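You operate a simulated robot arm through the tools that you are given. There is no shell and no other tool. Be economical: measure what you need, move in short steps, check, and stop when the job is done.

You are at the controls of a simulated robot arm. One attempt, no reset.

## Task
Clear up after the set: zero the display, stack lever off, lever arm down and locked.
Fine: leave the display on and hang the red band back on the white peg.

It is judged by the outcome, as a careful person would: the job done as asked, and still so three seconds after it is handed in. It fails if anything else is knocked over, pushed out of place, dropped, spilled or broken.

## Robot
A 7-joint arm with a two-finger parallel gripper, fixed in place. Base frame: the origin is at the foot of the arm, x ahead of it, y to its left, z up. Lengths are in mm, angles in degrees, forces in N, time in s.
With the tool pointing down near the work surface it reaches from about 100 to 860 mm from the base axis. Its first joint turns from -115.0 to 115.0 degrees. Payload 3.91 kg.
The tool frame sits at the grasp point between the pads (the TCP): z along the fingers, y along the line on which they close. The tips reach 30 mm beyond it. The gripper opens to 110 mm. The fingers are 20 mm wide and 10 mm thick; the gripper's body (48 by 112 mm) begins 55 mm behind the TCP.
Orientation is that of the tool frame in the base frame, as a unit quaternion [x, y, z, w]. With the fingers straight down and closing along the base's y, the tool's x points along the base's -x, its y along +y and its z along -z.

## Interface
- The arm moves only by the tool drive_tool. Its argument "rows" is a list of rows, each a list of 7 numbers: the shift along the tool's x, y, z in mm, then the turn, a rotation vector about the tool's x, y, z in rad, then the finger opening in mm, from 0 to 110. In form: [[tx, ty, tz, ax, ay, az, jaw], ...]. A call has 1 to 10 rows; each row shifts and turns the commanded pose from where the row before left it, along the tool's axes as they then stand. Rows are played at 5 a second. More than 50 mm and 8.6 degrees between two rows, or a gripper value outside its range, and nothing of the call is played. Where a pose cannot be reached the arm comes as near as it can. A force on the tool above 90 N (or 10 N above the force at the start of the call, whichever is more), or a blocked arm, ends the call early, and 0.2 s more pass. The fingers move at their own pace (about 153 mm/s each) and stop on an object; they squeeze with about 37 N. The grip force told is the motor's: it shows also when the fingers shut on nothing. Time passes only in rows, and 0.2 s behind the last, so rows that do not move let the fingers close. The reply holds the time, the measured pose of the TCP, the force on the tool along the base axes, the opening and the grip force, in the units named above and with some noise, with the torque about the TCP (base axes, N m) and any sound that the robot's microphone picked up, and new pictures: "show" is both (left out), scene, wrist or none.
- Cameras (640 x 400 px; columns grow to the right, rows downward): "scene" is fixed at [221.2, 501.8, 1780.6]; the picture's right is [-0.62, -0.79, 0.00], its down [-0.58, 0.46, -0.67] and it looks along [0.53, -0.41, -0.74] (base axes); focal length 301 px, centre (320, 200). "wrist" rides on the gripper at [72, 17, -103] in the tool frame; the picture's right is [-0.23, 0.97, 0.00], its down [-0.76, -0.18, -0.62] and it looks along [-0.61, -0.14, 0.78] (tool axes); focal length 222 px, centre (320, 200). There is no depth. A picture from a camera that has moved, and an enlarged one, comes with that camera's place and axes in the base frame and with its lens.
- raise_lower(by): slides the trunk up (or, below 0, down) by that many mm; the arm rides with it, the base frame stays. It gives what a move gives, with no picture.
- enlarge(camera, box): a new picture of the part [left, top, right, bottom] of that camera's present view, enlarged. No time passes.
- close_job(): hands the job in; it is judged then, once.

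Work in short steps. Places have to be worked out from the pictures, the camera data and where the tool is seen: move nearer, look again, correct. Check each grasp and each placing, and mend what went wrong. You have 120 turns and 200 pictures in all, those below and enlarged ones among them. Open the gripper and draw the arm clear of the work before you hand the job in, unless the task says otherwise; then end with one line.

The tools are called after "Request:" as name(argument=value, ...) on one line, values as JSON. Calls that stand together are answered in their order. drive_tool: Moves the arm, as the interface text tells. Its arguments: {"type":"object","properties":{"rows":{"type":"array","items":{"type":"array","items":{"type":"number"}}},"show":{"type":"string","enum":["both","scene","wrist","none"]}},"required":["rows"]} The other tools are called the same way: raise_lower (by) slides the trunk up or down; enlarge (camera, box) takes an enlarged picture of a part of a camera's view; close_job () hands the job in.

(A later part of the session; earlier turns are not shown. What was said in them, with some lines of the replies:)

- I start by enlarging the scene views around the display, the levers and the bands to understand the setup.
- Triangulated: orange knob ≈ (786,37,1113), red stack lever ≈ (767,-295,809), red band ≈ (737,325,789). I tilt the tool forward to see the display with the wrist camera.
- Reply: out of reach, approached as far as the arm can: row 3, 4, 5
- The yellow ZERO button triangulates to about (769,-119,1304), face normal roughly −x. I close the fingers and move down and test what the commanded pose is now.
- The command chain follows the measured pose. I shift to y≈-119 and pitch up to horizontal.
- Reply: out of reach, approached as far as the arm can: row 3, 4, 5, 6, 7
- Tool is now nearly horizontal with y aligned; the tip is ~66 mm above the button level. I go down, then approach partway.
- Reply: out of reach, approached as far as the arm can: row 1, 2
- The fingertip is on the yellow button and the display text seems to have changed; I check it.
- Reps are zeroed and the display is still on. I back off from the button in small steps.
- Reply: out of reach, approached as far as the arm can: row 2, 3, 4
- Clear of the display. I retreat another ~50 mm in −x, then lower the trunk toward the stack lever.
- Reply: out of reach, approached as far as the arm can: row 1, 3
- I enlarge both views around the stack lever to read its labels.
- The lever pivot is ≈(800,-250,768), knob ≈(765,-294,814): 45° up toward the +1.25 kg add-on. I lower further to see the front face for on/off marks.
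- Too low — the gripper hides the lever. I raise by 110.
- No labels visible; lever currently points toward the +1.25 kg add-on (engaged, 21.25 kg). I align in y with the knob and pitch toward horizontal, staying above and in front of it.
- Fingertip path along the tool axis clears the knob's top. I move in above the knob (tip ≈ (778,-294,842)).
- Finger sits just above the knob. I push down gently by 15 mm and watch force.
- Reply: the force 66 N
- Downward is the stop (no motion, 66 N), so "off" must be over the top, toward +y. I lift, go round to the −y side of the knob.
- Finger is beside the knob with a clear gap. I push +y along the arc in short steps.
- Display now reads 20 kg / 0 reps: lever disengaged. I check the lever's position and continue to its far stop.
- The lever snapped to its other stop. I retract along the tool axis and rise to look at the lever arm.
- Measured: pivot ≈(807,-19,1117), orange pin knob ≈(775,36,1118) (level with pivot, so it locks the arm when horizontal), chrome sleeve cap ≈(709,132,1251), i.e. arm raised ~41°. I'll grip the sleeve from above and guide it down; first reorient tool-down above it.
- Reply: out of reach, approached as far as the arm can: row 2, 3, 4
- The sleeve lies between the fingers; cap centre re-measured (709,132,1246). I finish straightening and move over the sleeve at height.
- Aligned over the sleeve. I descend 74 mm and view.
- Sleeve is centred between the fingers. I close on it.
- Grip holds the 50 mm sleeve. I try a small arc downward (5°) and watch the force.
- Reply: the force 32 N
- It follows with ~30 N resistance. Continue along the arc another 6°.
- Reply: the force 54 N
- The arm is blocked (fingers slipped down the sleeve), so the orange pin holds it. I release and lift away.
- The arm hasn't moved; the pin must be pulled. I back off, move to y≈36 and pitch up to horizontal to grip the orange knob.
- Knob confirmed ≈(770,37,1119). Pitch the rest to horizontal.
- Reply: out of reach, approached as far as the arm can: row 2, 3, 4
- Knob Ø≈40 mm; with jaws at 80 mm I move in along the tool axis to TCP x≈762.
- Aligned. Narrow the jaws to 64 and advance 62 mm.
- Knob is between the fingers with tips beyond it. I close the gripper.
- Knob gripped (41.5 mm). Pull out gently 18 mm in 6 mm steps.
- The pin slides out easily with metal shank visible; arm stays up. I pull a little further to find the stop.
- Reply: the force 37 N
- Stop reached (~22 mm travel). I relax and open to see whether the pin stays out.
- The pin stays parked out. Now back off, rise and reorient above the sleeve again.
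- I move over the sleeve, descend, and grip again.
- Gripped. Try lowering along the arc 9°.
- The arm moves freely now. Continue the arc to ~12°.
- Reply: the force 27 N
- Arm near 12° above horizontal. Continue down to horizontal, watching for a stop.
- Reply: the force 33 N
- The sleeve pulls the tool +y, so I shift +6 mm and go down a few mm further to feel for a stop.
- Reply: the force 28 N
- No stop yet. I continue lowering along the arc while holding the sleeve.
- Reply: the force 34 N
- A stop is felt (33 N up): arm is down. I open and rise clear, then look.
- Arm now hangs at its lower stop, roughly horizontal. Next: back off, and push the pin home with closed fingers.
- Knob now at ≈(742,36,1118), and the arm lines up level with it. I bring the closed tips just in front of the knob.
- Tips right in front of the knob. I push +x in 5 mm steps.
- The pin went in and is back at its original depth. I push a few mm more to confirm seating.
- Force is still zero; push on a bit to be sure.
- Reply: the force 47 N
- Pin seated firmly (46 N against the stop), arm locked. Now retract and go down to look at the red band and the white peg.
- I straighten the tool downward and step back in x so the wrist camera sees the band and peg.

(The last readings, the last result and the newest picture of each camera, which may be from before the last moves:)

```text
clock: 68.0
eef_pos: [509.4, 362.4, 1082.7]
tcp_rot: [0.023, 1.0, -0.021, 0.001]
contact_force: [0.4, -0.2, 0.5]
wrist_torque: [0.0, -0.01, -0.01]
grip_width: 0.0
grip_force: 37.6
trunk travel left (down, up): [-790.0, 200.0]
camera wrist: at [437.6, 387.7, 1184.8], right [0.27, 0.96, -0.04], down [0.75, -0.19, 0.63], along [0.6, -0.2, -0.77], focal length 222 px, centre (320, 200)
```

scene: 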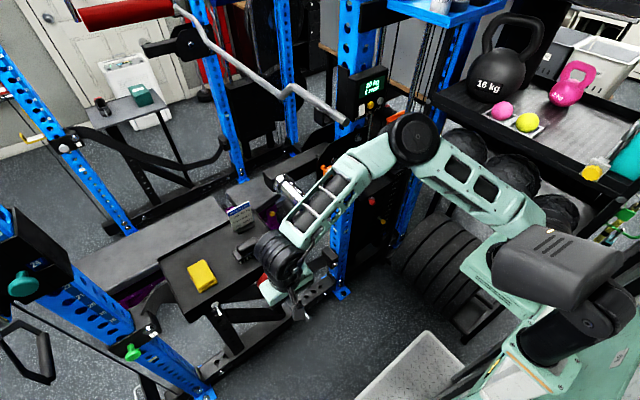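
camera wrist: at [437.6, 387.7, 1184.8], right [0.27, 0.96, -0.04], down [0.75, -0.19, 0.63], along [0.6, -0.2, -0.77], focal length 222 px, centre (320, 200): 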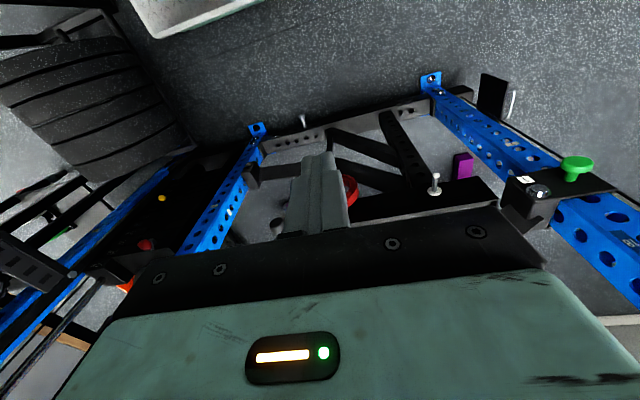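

The white peg is visible at wrist (435,185); the band is hidden behind the fingers. I shift −y 100 mm for a clear view.

Request:
drive_tool(rows=[[0, -45, 0, 0, 0, 0, 0], [0, -45, 0, 0, 0, 0, 0]], show="none")

Request:
enlarge(camera="wrist", box=[320, 90, 560, 240])

Request:
enlarge(camera="scene", box=[190, 240, 310, 340])

```text
clock: 68.6
eef_pos: [502.0, 274.4, 1087.4]
tcp_rot: [0.023, 0.999, -0.021, 0.002]
contact_force: [-0.7, 0.3, -0.7]
wrist_torque: [-0.05, 0.0, 0.03]
grip_width: 0.0
grip_force: 36.8
trunk travel left (down, up): [-790.0, 200.0]
```

```text
2.67 times, centred on (440, 165) of wrist
camera zoom: at [430.7, 297.9, 1188.3], right [0.27, 0.96, -0.04], down [0.75, -0.18, 0.63], along [0.6, -0.2, -0.77], focal length 592 px, centre (0, 293)
```

zoom: 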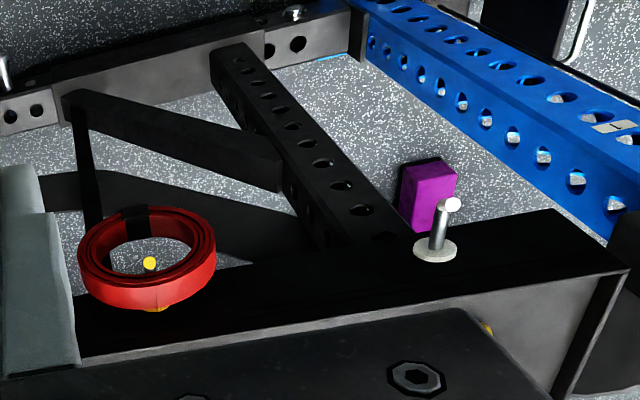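

```text
4.00 times, centred on (250, 290) of scene
camera zoom: at [221.2, 501.8, 1780.6], right [-0.62, -0.79, 0.0], down [-0.58, 0.46, -0.67], along [0.53, -0.41, -0.74], focal length 1204 px, centre (600, -160)
```

zoom: 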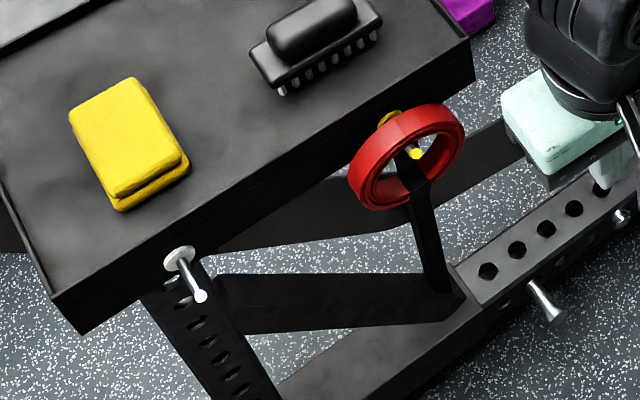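

The pegs are horizontal rods projecting toward −x from the tray front: yellow tip ≈(728,322,804), white tip ≈(715,528,825) with base ≈(758,527,820). The band is a ring hanging on the yellow peg, centre ≈(749,323,770). I lower and tilt for a closer view.

Request:
raise_lower(by=-200)

Request:
drive_tool(rows=[[0, -20, 0, 0, -0.14, 0, 0], [0, -20, 0, 0, -0.14, 0, 0], [0, 0, 0, 0, -0.14, 0, 0]], show="both")

```text
clock: 70.8
eef_pos: [503.1, 273.1, 887.3]
tcp_rot: [0.023, 1.0, -0.022, 0.002]
contact_force: [0.8, 0.4, -0.5]
wrist_torque: [0.01, 0.02, -0.03]
grip_width: 0.0
grip_force: 36.6
trunk travel left (down, up): [-590.0, 400.0]
```

```text
clock: 71.6
eef_pos: [501.7, 232.3, 888.7]
tcp_rot: [0.018, 0.977, -0.026, 0.211]
contact_force: [0.4, 0.1, 0.4]
wrist_torque: [-0.01, 0.0, 0.02]
grip_width: 0.2
grip_force: 36.9
trunk travel left (down, up): [-590.0, 400.0]
camera wrist: at [393.8, 257.2, 951.0], right [0.25, 0.97, 0.05], down [0.43, -0.16, 0.89], along [0.87, -0.2, -0.45], focal length 222 px, centre (320, 200)
```

scene: 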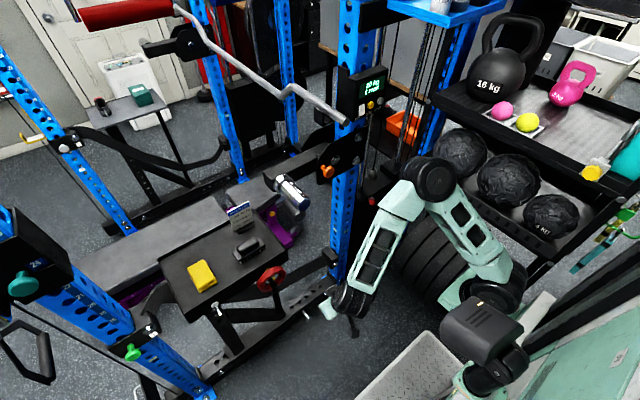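
wrist: 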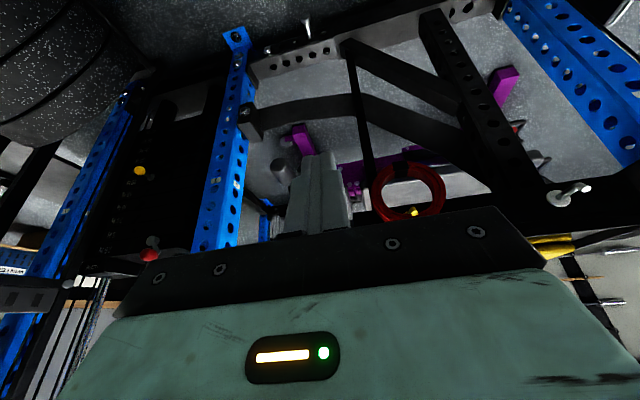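

Request:
enlarge(camera="wrist", box=[330, 130, 490, 230])

Request:
enlarge(camera="scene", box=[230, 250, 300, 320])

```text
4.00 times, centred on (410, 180) of wrist
camera zoom: at [393.8, 257.2, 951.0], right [0.25, 0.97, 0.05], down [0.43, -0.16, 0.89], along [0.87, -0.2, -0.45], focal length 888 px, centre (-40, 280)
```

zoom: 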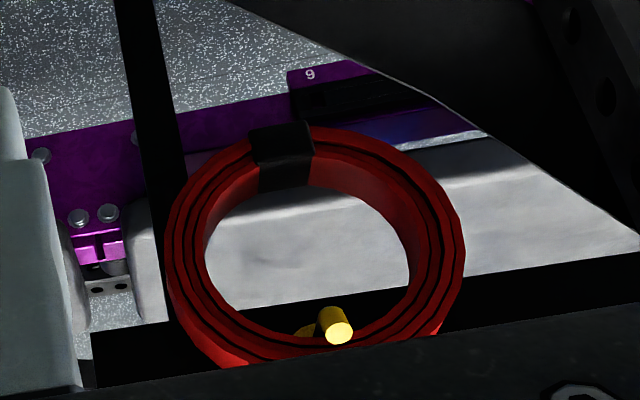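

```text
5.71 times, centred on (265, 285) of scene
camera zoom: at [221.2, 501.8, 1780.6], right [-0.62, -0.79, 0.0], down [-0.58, 0.46, -0.67], along [0.53, -0.41, -0.74], focal length 1720 px, centre (634, -286)
```

zoom: 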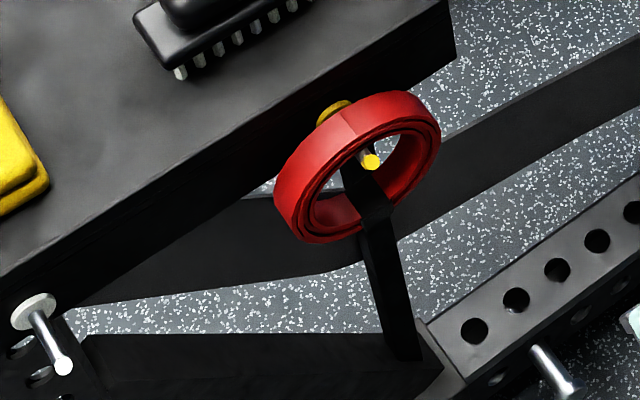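

Ring: Ø≈125 mm outer, 85 inner, wall ~20 mm, hanging with its inner top on the yellow peg; centre ≈(745,327,780). I'll pinch its −y side wall (y≈274, z≈780) with a horizontal tool. Lower and pitch up while well in front.

Request:
raise_lower(by=-110)

Request:
drive_tool(rows=[[0, 20, 10, 0, -0.145, 0, 50], [0, 22, 10, 0, -0.145, 0, 50], [0, 0, 10, 0, -0.145, 0, 50], [0, 0, 10, 0, -0.145, 0, 50], [0, 0, 10, 0, -0.145, 0, 50], [0, 0, 10, 0, -0.145, 0, 50], [0, 0, 10, 0, -0.145, 0, 50]], show="both")

```text
clock: 73.0
eef_pos: [500.8, 232.8, 778.8]
tcp_rot: [0.017, 0.977, -0.026, 0.211]
contact_force: [-0.1, 0.4, 0.7]
wrist_torque: [0.02, -0.03, -0.04]
grip_width: 0.0
grip_force: 37.1
trunk travel left (down, up): [-480.0, 510.0]
```

```text
clock: 74.6
eef_pos: [553.5, 271.4, 732.7]
tcp_rot: [0.002, 0.751, -0.031, 0.66]
contact_force: [-0.9, -0.5, 0.6]
wrist_torque: [0.03, 0.01, -0.03]
grip_width: 50.1
grip_force: 0.1
trunk travel left (down, up): [-480.0, 510.0]
camera wrist: at [442.6, 290.2, 672.9], right [0.07, 0.98, 0.18], down [-0.53, -0.12, 0.84], along [0.85, -0.16, 0.51], focal length 222 px, centre (320, 200)
```

scene: 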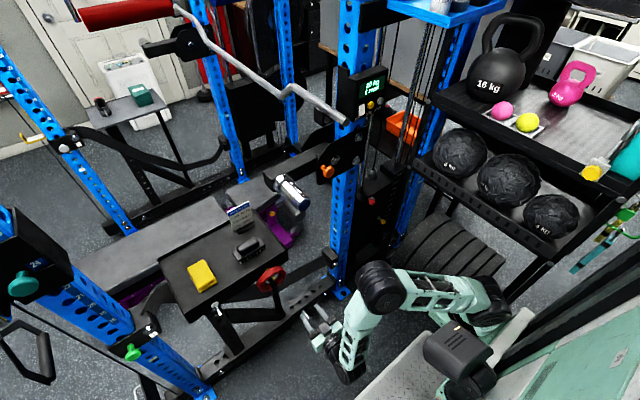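
wrist: 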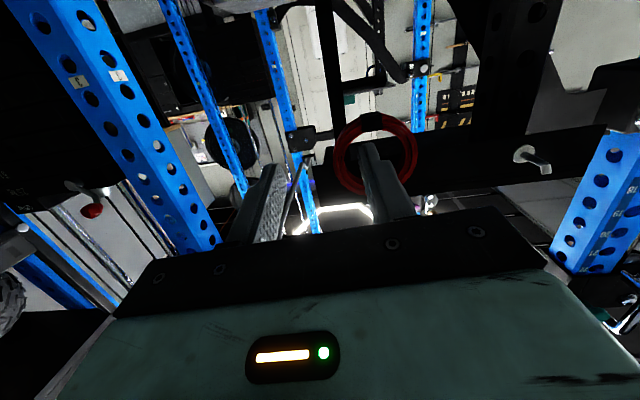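

Ring centre confirmed ≈(742,324,787). I raise to z≈785, level the tool, and approach to ~60 mm short.

Request:
raise_lower(by=52)

Request:
drive_tool(rows=[[0, 2, 30, 0, -0.11, 0, 54], [0, 2, 35, 0, 0, 0, 54], [0, 2, 35, 0, 0, 0, 54]], show="both")

Request:
enlarge(camera="scene", box=[230, 250, 330, 330])

```text
clock: 75.5
eef_pos: [553.4, 271.8, 785.2]
tcp_rot: [0.003, 0.751, -0.032, 0.659]
contact_force: [-0.1, 0.2, -0.7]
wrist_torque: [-0.01, 0.03, 0.02]
grip_width: 49.9
grip_force: 0.0
trunk travel left (down, up): [-532.0, 458.0]
```

```text
clock: 76.3
eef_pos: [655.1, 273.6, 778.2]
tcp_rot: [0.001, 0.714, -0.031, 0.7]
contact_force: [0.2, 0.1, 0.2]
wrist_torque: [0.01, -0.04, -0.02]
grip_width: 54.0
grip_force: 0.0
trunk travel left (down, up): [-532.0, 458.0]
camera wrist: at [550.3, 291.6, 706.9], right [0.05, 0.98, 0.18], down [-0.61, -0.12, 0.78], along [0.79, -0.15, 0.6], focal length 222 px, centre (320, 200)
```

scene: 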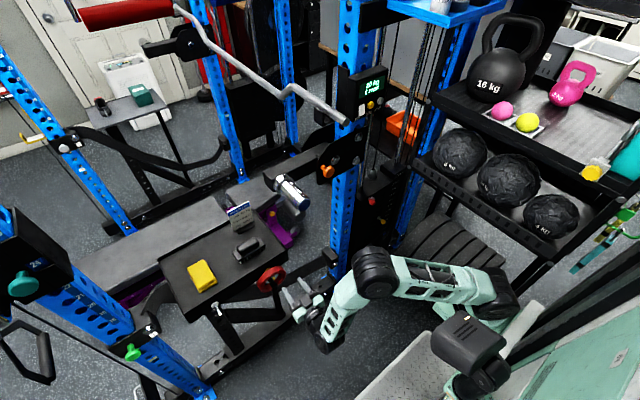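
wrist: 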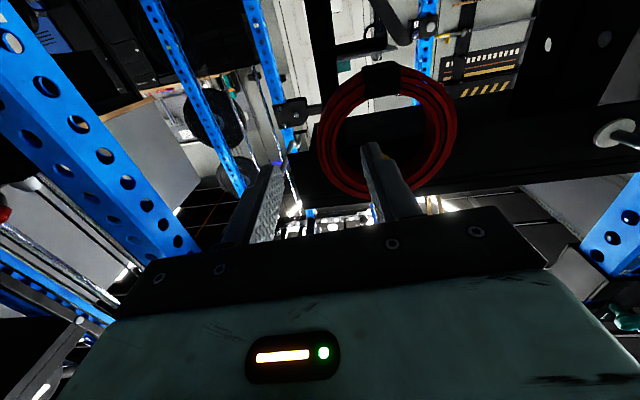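

```text
5.00 times, centred on (280, 290) of scene
camera zoom: at [221.2, 501.8, 1780.6], right [-0.62, -0.79, 0.0], down [-0.58, 0.46, -0.67], along [0.53, -0.41, -0.74], focal length 1505 px, centre (520, -250)
```

zoom: 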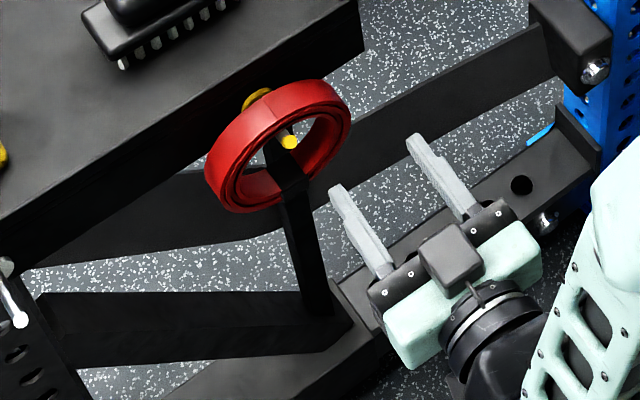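

Ring centre refined (742,328,786), wall at y≈278. I advance so the fingers straddle the wall.

Request:
drive_tool(rows=[[-10, 7, 15, 0, 0, 0, 54], [0, 0, 20, 0, 0, 0, 54], [0, 0, 15, 0, 0, 0, 54], [0, 0, 12, 0, 0, 0, 54]], show="wrist")

Request:
enlarge(camera="scene", box=[230, 250, 330, 330])

```text
clock: 77.3
eef_pos: [715.1, 276.6, 788.1]
tcp_rot: [0.002, 0.714, -0.032, 0.7]
contact_force: [0.0, -0.7, -0.5]
wrist_torque: [-0.02, 0.0, 0.03]
grip_width: 54.2
grip_force: 0.1
trunk travel left (down, up): [-532.0, 458.0]
camera wrist: at [611.8, 295.5, 715.4], right [0.05, 0.98, 0.18], down [-0.61, -0.12, 0.78], along [0.79, -0.15, 0.6], focal length 222 px, centre (320, 200)
```

wrist: 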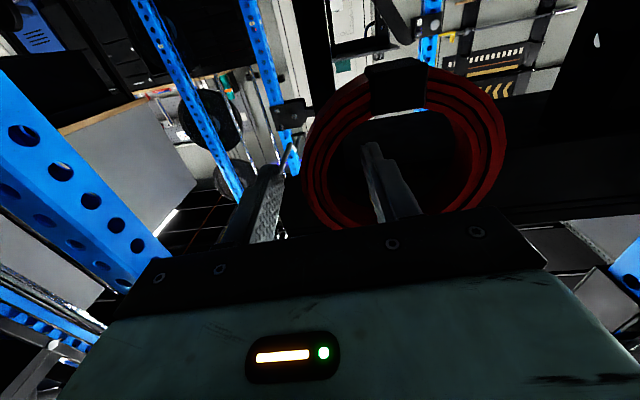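

```text
5.00 times, centred on (280, 290) of scene
camera zoom: at [221.2, 501.8, 1780.6], right [-0.62, -0.79, 0.0], down [-0.58, 0.46, -0.67], along [0.53, -0.41, -0.74], focal length 1505 px, centre (520, -250)
```

zoom: 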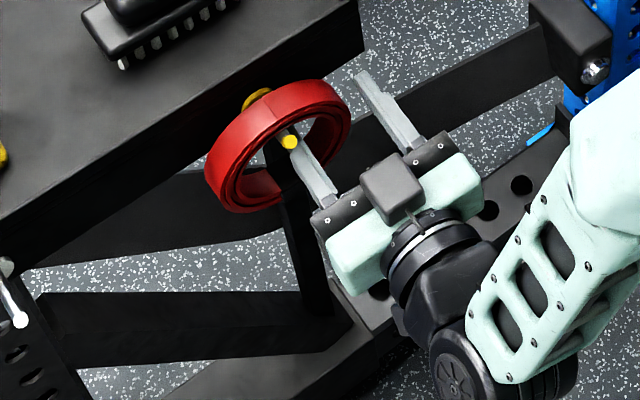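

The −y wall is between the fingers. I go 6 mm deeper and close.

Request:
drive_tool(rows=[[0, 0, 6, 0, 0, 0, 54], [0, 0, 0, 0, 0, 0, 34], [0, 0, 0, 0, 0, 0, 10], [0, 0, 0, 0, 0, 0, 10]], show="wrist")

Request:
enlarge(camera="scene", box=[230, 250, 330, 330])

```text
clock: 78.3
eef_pos: [720.6, 276.0, 788.5]
tcp_rot: [0.002, 0.713, -0.031, 0.7]
contact_force: [-2.8, -3.7, 5.4]
wrist_torque: [0.43, -0.14, 0.15]
grip_width: 15.6
grip_force: 36.7
trunk travel left (down, up): [-532.0, 458.0]
camera wrist: at [617.6, 294.9, 716.3], right [0.05, 0.98, 0.19], down [-0.62, -0.12, 0.78], along [0.79, -0.15, 0.6], focal length 222 px, centre (320, 200)
```

wrist: 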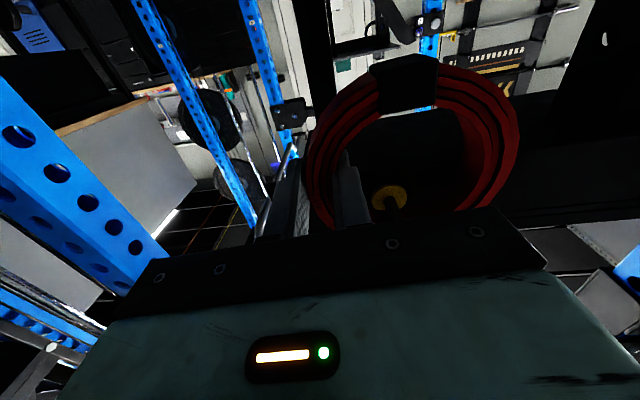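

```text
5.00 times, centred on (280, 290) of scene
camera zoom: at [221.2, 501.8, 1780.6], right [-0.62, -0.79, 0.0], down [-0.58, 0.46, -0.67], along [0.53, -0.41, -0.74], focal length 1505 px, centre (520, -250)
```

zoom: 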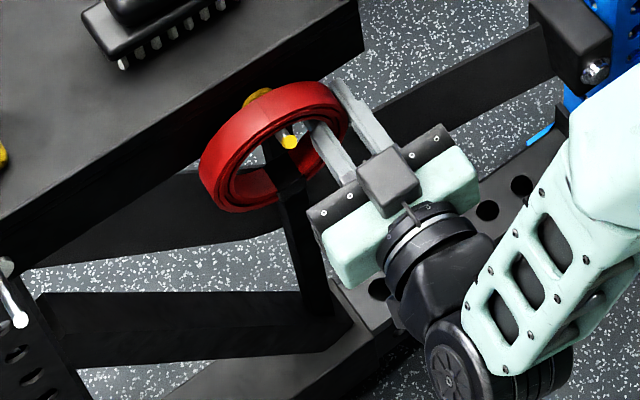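

Pinched (15.6 mm wall). Lift 16 mm to unweight from the peg.

Request:
drive_tool(rows=[[-8, 0, 0, 0, 0, 0, 10], [-8, 0, 0, 0, 0, 0, 10]], show="wrist")

Request:
enlarge(camera="scene", box=[230, 250, 330, 330])

```text
clock: 78.9
eef_pos: [720.8, 277.4, 803.2]
tcp_rot: [0.001, 0.714, -0.032, 0.699]
contact_force: [-1.4, 0.2, -1.7]
wrist_torque: [-0.09, -0.01, 0.01]
grip_width: 15.6
grip_force: 37.3
trunk travel left (down, up): [-532.0, 458.0]
camera wrist: at [617.6, 296.2, 731.9], right [0.05, 0.98, 0.18], down [-0.61, -0.12, 0.78], along [0.79, -0.15, 0.6], focal length 222 px, centre (320, 200)
```

wrist: 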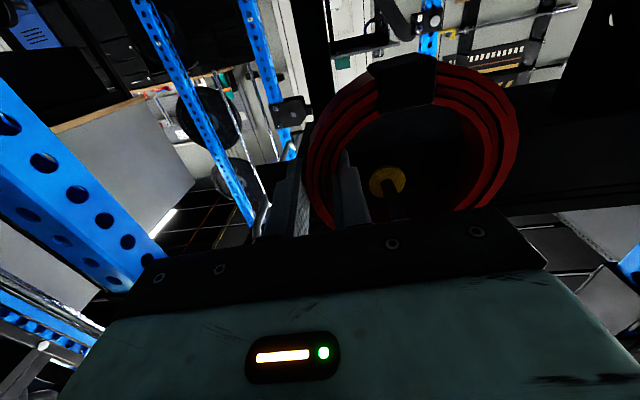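

```text
5.00 times, centred on (280, 290) of scene
camera zoom: at [221.2, 501.8, 1780.6], right [-0.62, -0.79, 0.0], down [-0.58, 0.46, -0.67], along [0.53, -0.41, -0.74], focal length 1505 px, centre (520, -250)
```

zoom: 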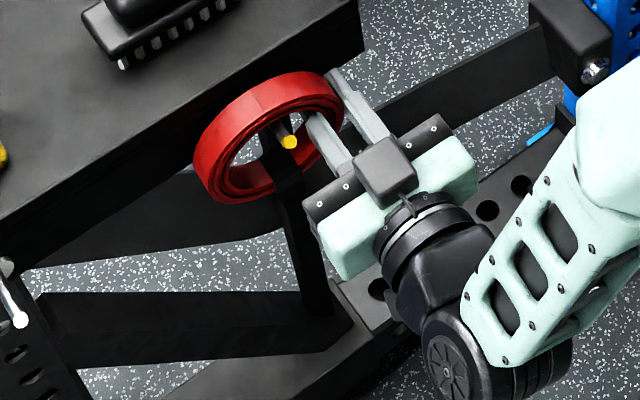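

The ring moves with the gripper and the peg is mid-hole. Pull straight out −x 75 mm.

Request:
drive_tool(rows=[[0.4, -0.9, -20, 0, 0, 0, 10], [0.4, -0.9, -20, 0, 0, 0, 10], [0.4, -0.9, -20, 0, 0, 0, 10], [0.3, -0.7, -15, 0, 0, 0, 10]], show="wrist")

Request:
enlarge(camera="scene", box=[200, 240, 340, 340])

```text
clock: 79.9
eef_pos: [646.3, 275.9, 803.8]
tcp_rot: [0.002, 0.714, -0.031, 0.7]
contact_force: [0.0, 0.7, -1.1]
wrist_torque: [-0.08, -0.02, 0.02]
grip_width: 15.5
grip_force: 36.8
trunk travel left (down, up): [-532.0, 458.0]
camera wrist: at [543.3, 295.3, 732.3], right [0.05, 0.98, 0.19], down [-0.61, -0.12, 0.78], along [0.79, -0.15, 0.6], focal length 222 px, centre (320, 200)
```

wrist: 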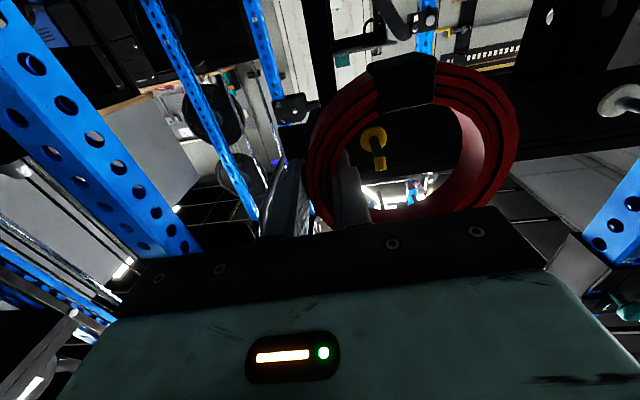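

```text
4.00 times, centred on (270, 290) of scene
camera zoom: at [221.2, 501.8, 1780.6], right [-0.62, -0.79, 0.0], down [-0.58, 0.46, -0.67], along [0.53, -0.41, -0.74], focal length 1204 px, centre (520, -160)
```

zoom: 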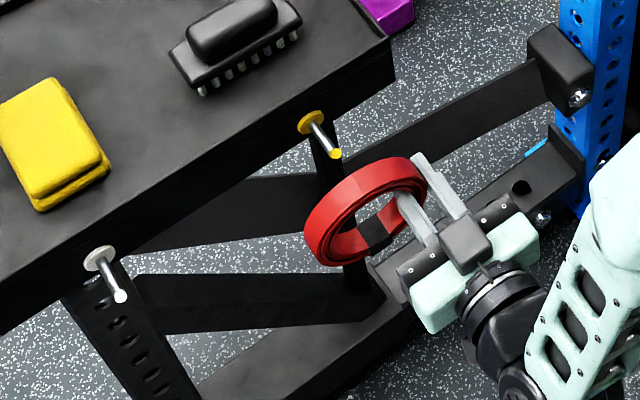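

Ring is free. Both peg tips compute to the same x and z (719, ·, 820), 203.5 mm apart in y, so I translate the ring by +203.5 in y.

Request:
drive_tool(rows=[[-1.7, 40.6, -1.8, 0, 0, 0, 10], [-1.7, 40.6, -1.8, 0, 0, 0, 10], [-1.7, 40.6, -1.8, 0, 0, 0, 10], [-1.7, 40.6, -1.8, 0, 0, 0, 10], [-1.7, 40.6, -1.8, 0, 0, 0, 10]], show="wrist")

Request:
enlarge(camera="scene", box=[170, 250, 310, 350])

```text
clock: 81.1
eef_pos: [649.3, 479.4, 803.8]
tcp_rot: [0.0, 0.714, -0.032, 0.699]
contact_force: [0.9, -0.7, -1.2]
wrist_torque: [-0.09, 0.07, 0.01]
grip_width: 15.5
grip_force: 37.1
trunk travel left (down, up): [-532.0, 458.0]
camera wrist: at [545.8, 497.8, 732.4], right [0.05, 0.98, 0.18], down [-0.61, -0.12, 0.78], along [0.79, -0.15, 0.6], focal length 222 px, centre (320, 200)
```

wrist: 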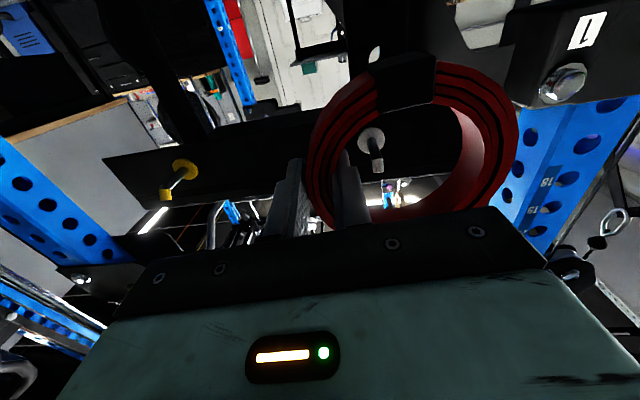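

```text
4.00 times, centred on (240, 300) of scene
camera zoom: at [221.2, 501.8, 1780.6], right [-0.62, -0.79, 0.0], down [-0.58, 0.46, -0.67], along [0.53, -0.41, -0.74], focal length 1204 px, centre (640, -200)
```

zoom: 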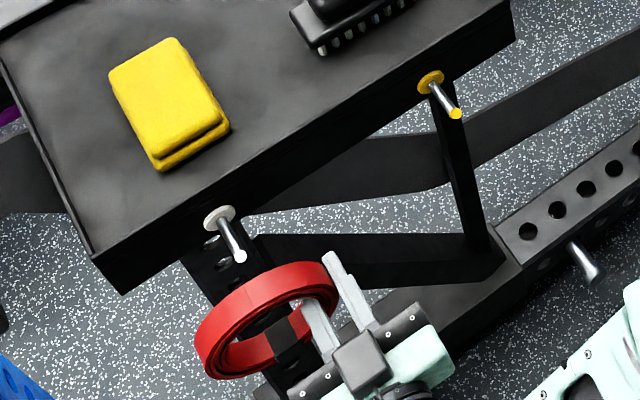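

The white peg appears at the same relative spot inside the ring as the yellow did. Push +x 71 mm in steps.

Request:
drive_tool(rows=[[-0.4, 0.9, 20, 0, 0, 0, 10], [-0.4, 0.9, 20, 0, 0, 0, 10], [-0.4, 0.9, 16, 0, 0, 0, 10]], show="wrist")

Request:
enlarge(camera="scene", box=[170, 250, 310, 350])

```text
clock: 81.9
eef_pos: [704.1, 479.4, 803.0]
tcp_rot: [0.002, 0.714, -0.031, 0.7]
contact_force: [0.7, -0.9, -1.3]
wrist_torque: [-0.07, 0.02, -0.02]
grip_width: 15.6
grip_force: 36.8
trunk travel left (down, up): [-532.0, 458.0]
camera wrist: at [600.3, 497.7, 730.6], right [0.05, 0.98, 0.18], down [-0.61, -0.12, 0.78], along [0.79, -0.15, 0.6], focal length 222 px, centre (320, 200)
```

wrist: 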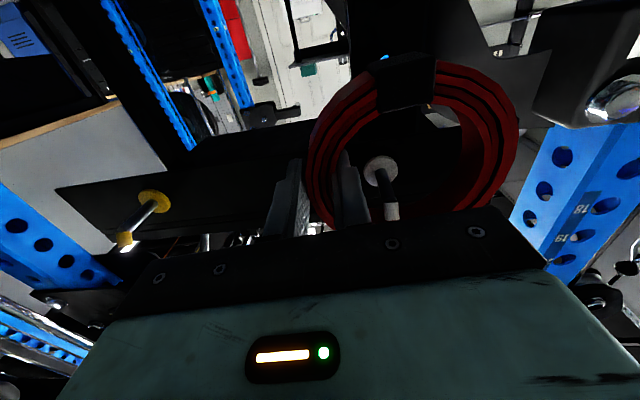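

```text
4.00 times, centred on (240, 300) of scene
camera zoom: at [221.2, 501.8, 1780.6], right [-0.62, -0.79, 0.0], down [-0.58, 0.46, -0.67], along [0.53, -0.41, -0.74], focal length 1204 px, centre (640, -200)
```

zoom: 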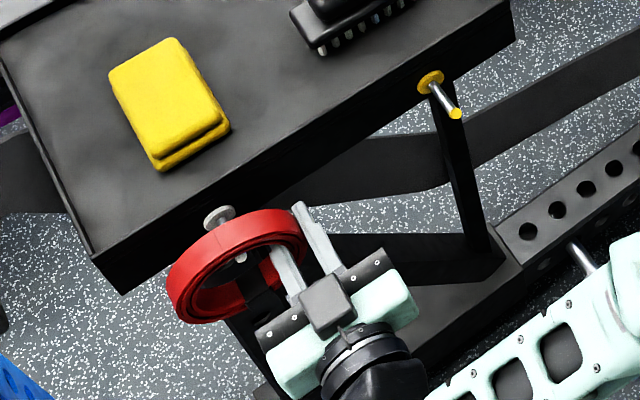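

The peg is inside the ring; continue the last ~15 mm.

Request:
drive_tool(rows=[[-0.2, 0.4, 8, 0, 0, 0, 10], [-0.2, 0.4, 8, 0, 0, 0, 10]], show="wrist")

Request:
enlarge(camera="scene", box=[170, 250, 310, 350])

```text
clock: 82.5
eef_pos: [720.3, 480.1, 803.2]
tcp_rot: [0.001, 0.714, -0.031, 0.699]
contact_force: [0.1, -0.1, -1.9]
wrist_torque: [-0.05, 0.0, 0.01]
grip_width: 15.5
grip_force: 36.7
trunk travel left (down, up): [-532.0, 458.0]
camera wrist: at [616.6, 499.1, 731.4], right [0.05, 0.98, 0.18], down [-0.61, -0.12, 0.78], along [0.79, -0.15, 0.6], focal length 222 px, centre (320, 200)
```

wrist: 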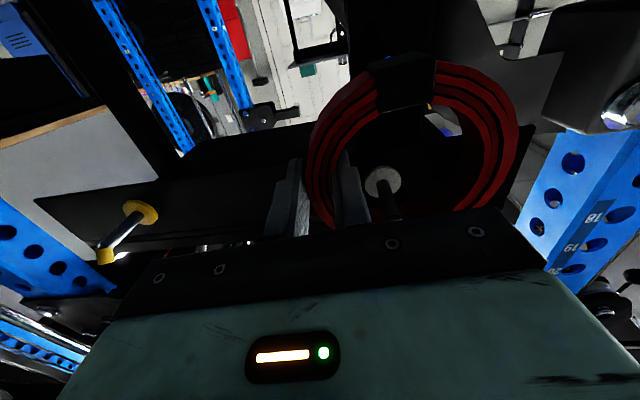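

```text
4.00 times, centred on (240, 300) of scene
camera zoom: at [221.2, 501.8, 1780.6], right [-0.62, -0.79, 0.0], down [-0.58, 0.46, -0.67], along [0.53, -0.41, -0.74], focal length 1204 px, centre (640, -200)
```

zoom: 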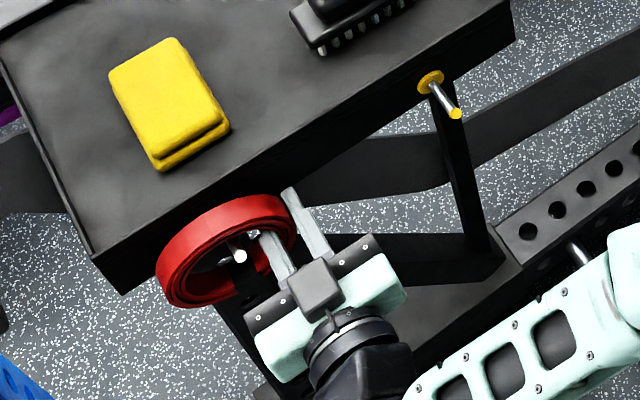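

Same depth as when it hung on the yellow peg. Lower ~15 mm onto the peg.

Request:
drive_tool(rows=[[7, 0, 0, 0, 0, 0, 10], [7, 0, 0, 0, 0, 0, 10]], show="none")

Request:
enlarge(camera="scene", box=[170, 250, 310, 350])

```text
clock: 83.1
eef_pos: [720.8, 479.2, 789.7]
tcp_rot: [0.001, 0.714, -0.03, 0.7]
contact_force: [-0.5, -0.3, -1.0]
wrist_torque: [-0.07, 0.06, 0.0]
grip_width: 15.6
grip_force: 37.2
trunk travel left (down, up): [-532.0, 458.0]
```

```text
4.00 times, centred on (240, 300) of scene
camera zoom: at [221.2, 501.8, 1780.6], right [-0.62, -0.79, 0.0], down [-0.58, 0.46, -0.67], along [0.53, -0.41, -0.74], focal length 1204 px, centre (640, -200)
```

zoom: 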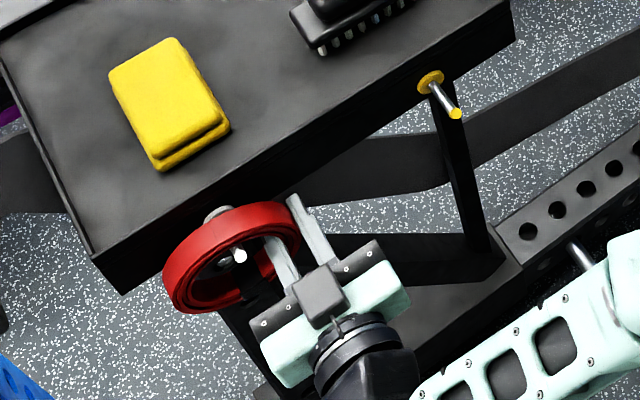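

Almost resting; lower 3 mm more and check for contact.

Request:
drive_tool(rows=[[2, 0, 0, 0, 0, 0, 10], [2, 0, 0, 0, 0, 0, 10]], show="none")

```text
clock: 83.7
eef_pos: [719.6, 480.4, 787.7]
tcp_rot: [0.004, 0.712, -0.031, 0.701]
contact_force: [6.2, 3.3, 11.9]
wrist_torque: [0.37, 0.27, -0.23]
grip_width: 15.4
grip_force: 37.0
trunk travel left (down, up): [-532.0, 458.0]
```

The ring is resting on the peg (12 N up). I open slowly and check that it hangs.

Request:
drive_tool(rows=[[-1, 0, 0, 0, 0, 0, 20], [0, 0, 0, 0, 0, 0, 30], [0, 0, 0, 0, 0, 0, 45], [0, 0, 0, 0, 0, 0, 54], [0, 0, 0, 0, 0, 0, 54]], show="wrist")

Request:
enlarge(camera="scene", box=[170, 250, 310, 350])

```text
clock: 84.9
eef_pos: [718.5, 479.8, 786.0]
tcp_rot: [0.002, 0.714, -0.031, 0.7]
contact_force: [0.1, -0.3, 0.2]
wrist_torque: [-0.01, -0.02, 0.02]
grip_width: 54.2
grip_force: 0.1
trunk travel left (down, up): [-532.0, 458.0]
camera wrist: at [615.0, 498.4, 714.8], right [0.05, 0.98, 0.18], down [-0.61, -0.12, 0.78], along [0.79, -0.15, 0.6], focal length 222 px, centre (320, 200)
```

wrist: 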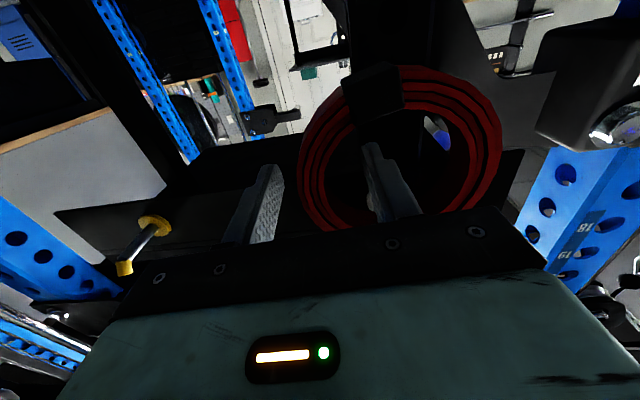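

```text
4.00 times, centred on (240, 300) of scene
camera zoom: at [221.2, 501.8, 1780.6], right [-0.62, -0.79, 0.0], down [-0.58, 0.46, -0.67], along [0.53, -0.41, -0.74], focal length 1204 px, centre (640, -200)
```

zoom: 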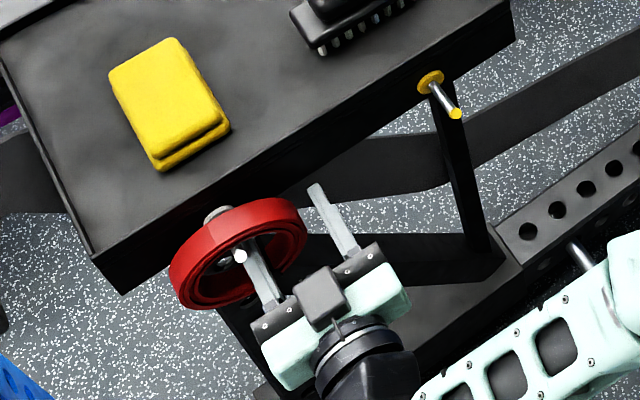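

The ring hangs on the white peg. Withdraw the fingers straight back.

Request:
drive_tool(rows=[[0.3, -0.9, -20, 0, 0, 0, 54], [0.4, -0.9, -20, 0, 0, 0, 54], [0.4, -0.9, -30, 0, 0, 0, 54], [0.4, -0.9, -30, 0, 0, 0, 54], [0, -40, -20, 0, 0.1, 0, 54], [0, -40, -20, 0, 0.14, 0, 80]], show="both")

Request:
enlarge(camera="scene", box=[170, 250, 310, 350])

Request:
enlarge(camera="scene", box=[270, 60, 430, 220])

```text
clock: 86.3
eef_pos: [575.7, 404.9, 793.6]
tcp_rot: [0.006, 0.793, -0.032, 0.609]
contact_force: [0.6, 0.6, -0.2]
wrist_torque: [0.01, -0.03, 0.01]
grip_width: 80.0
grip_force: 0.1
trunk travel left (down, up): [-532.0, 458.0]
camera wrist: at [458.3, 424.5, 749.4], right [0.1, 0.98, 0.18], down [-0.41, -0.12, 0.9], along [0.91, -0.17, 0.39], focal length 222 px, centre (320, 200)
```

scene: 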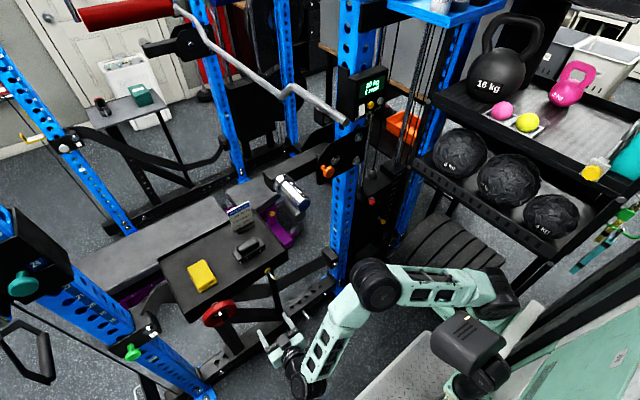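
wrist: 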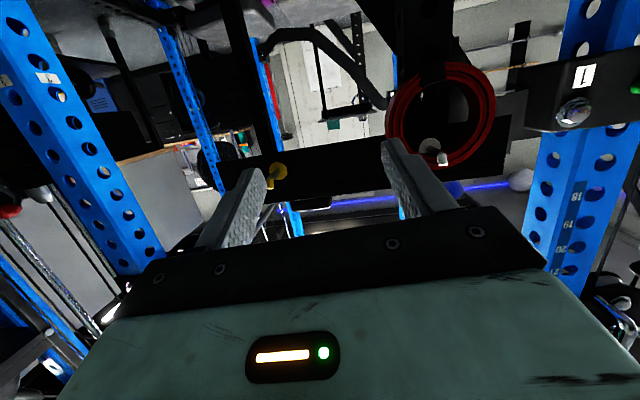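

```text
4.00 times, centred on (240, 300) of scene
camera zoom: at [221.2, 501.8, 1780.6], right [-0.62, -0.79, 0.0], down [-0.58, 0.46, -0.67], along [0.53, -0.41, -0.74], focal length 1204 px, centre (640, -200)
```

zoom: 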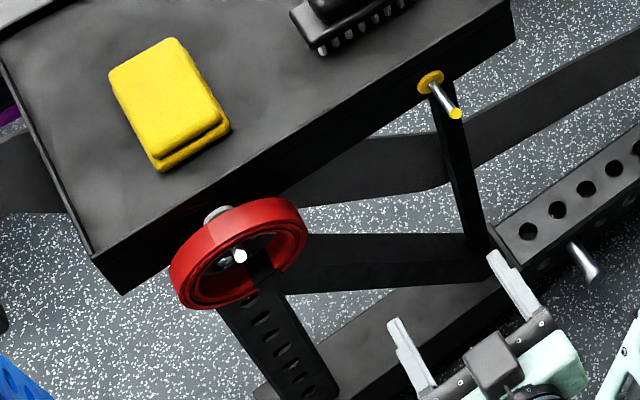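

```text
2.50 times, centred on (350, 140) of scene
camera zoom: at [221.2, 501.8, 1780.6], right [-0.62, -0.79, 0.0], down [-0.58, 0.46, -0.67], along [0.53, -0.41, -0.74], focal length 752 px, centre (245, 350)
```

zoom: 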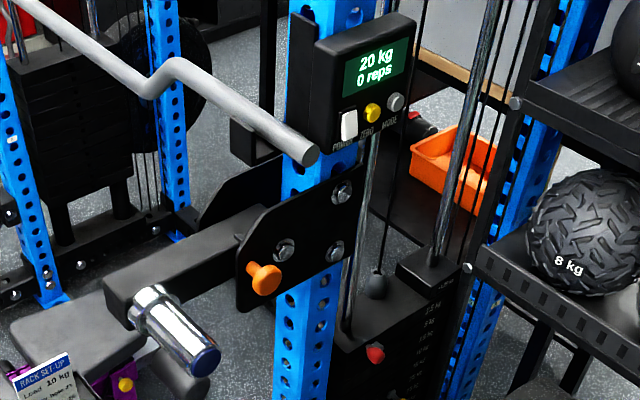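

Everything checks out: display on at 0 reps, stack lever off (20 kg), lever arm down with its pin seated, band hanging on the white peg. The arm is clear and the gripper open, so I hand in.

Request:
close_job()

```text
The job is handed in.
```

The job is handed in: the display is on at 0 reps (it still shows the 20 kg stack weight), the stack lever is off, the lever arm is down with its orange pin pushed home, and the red band hangs on the white peg.
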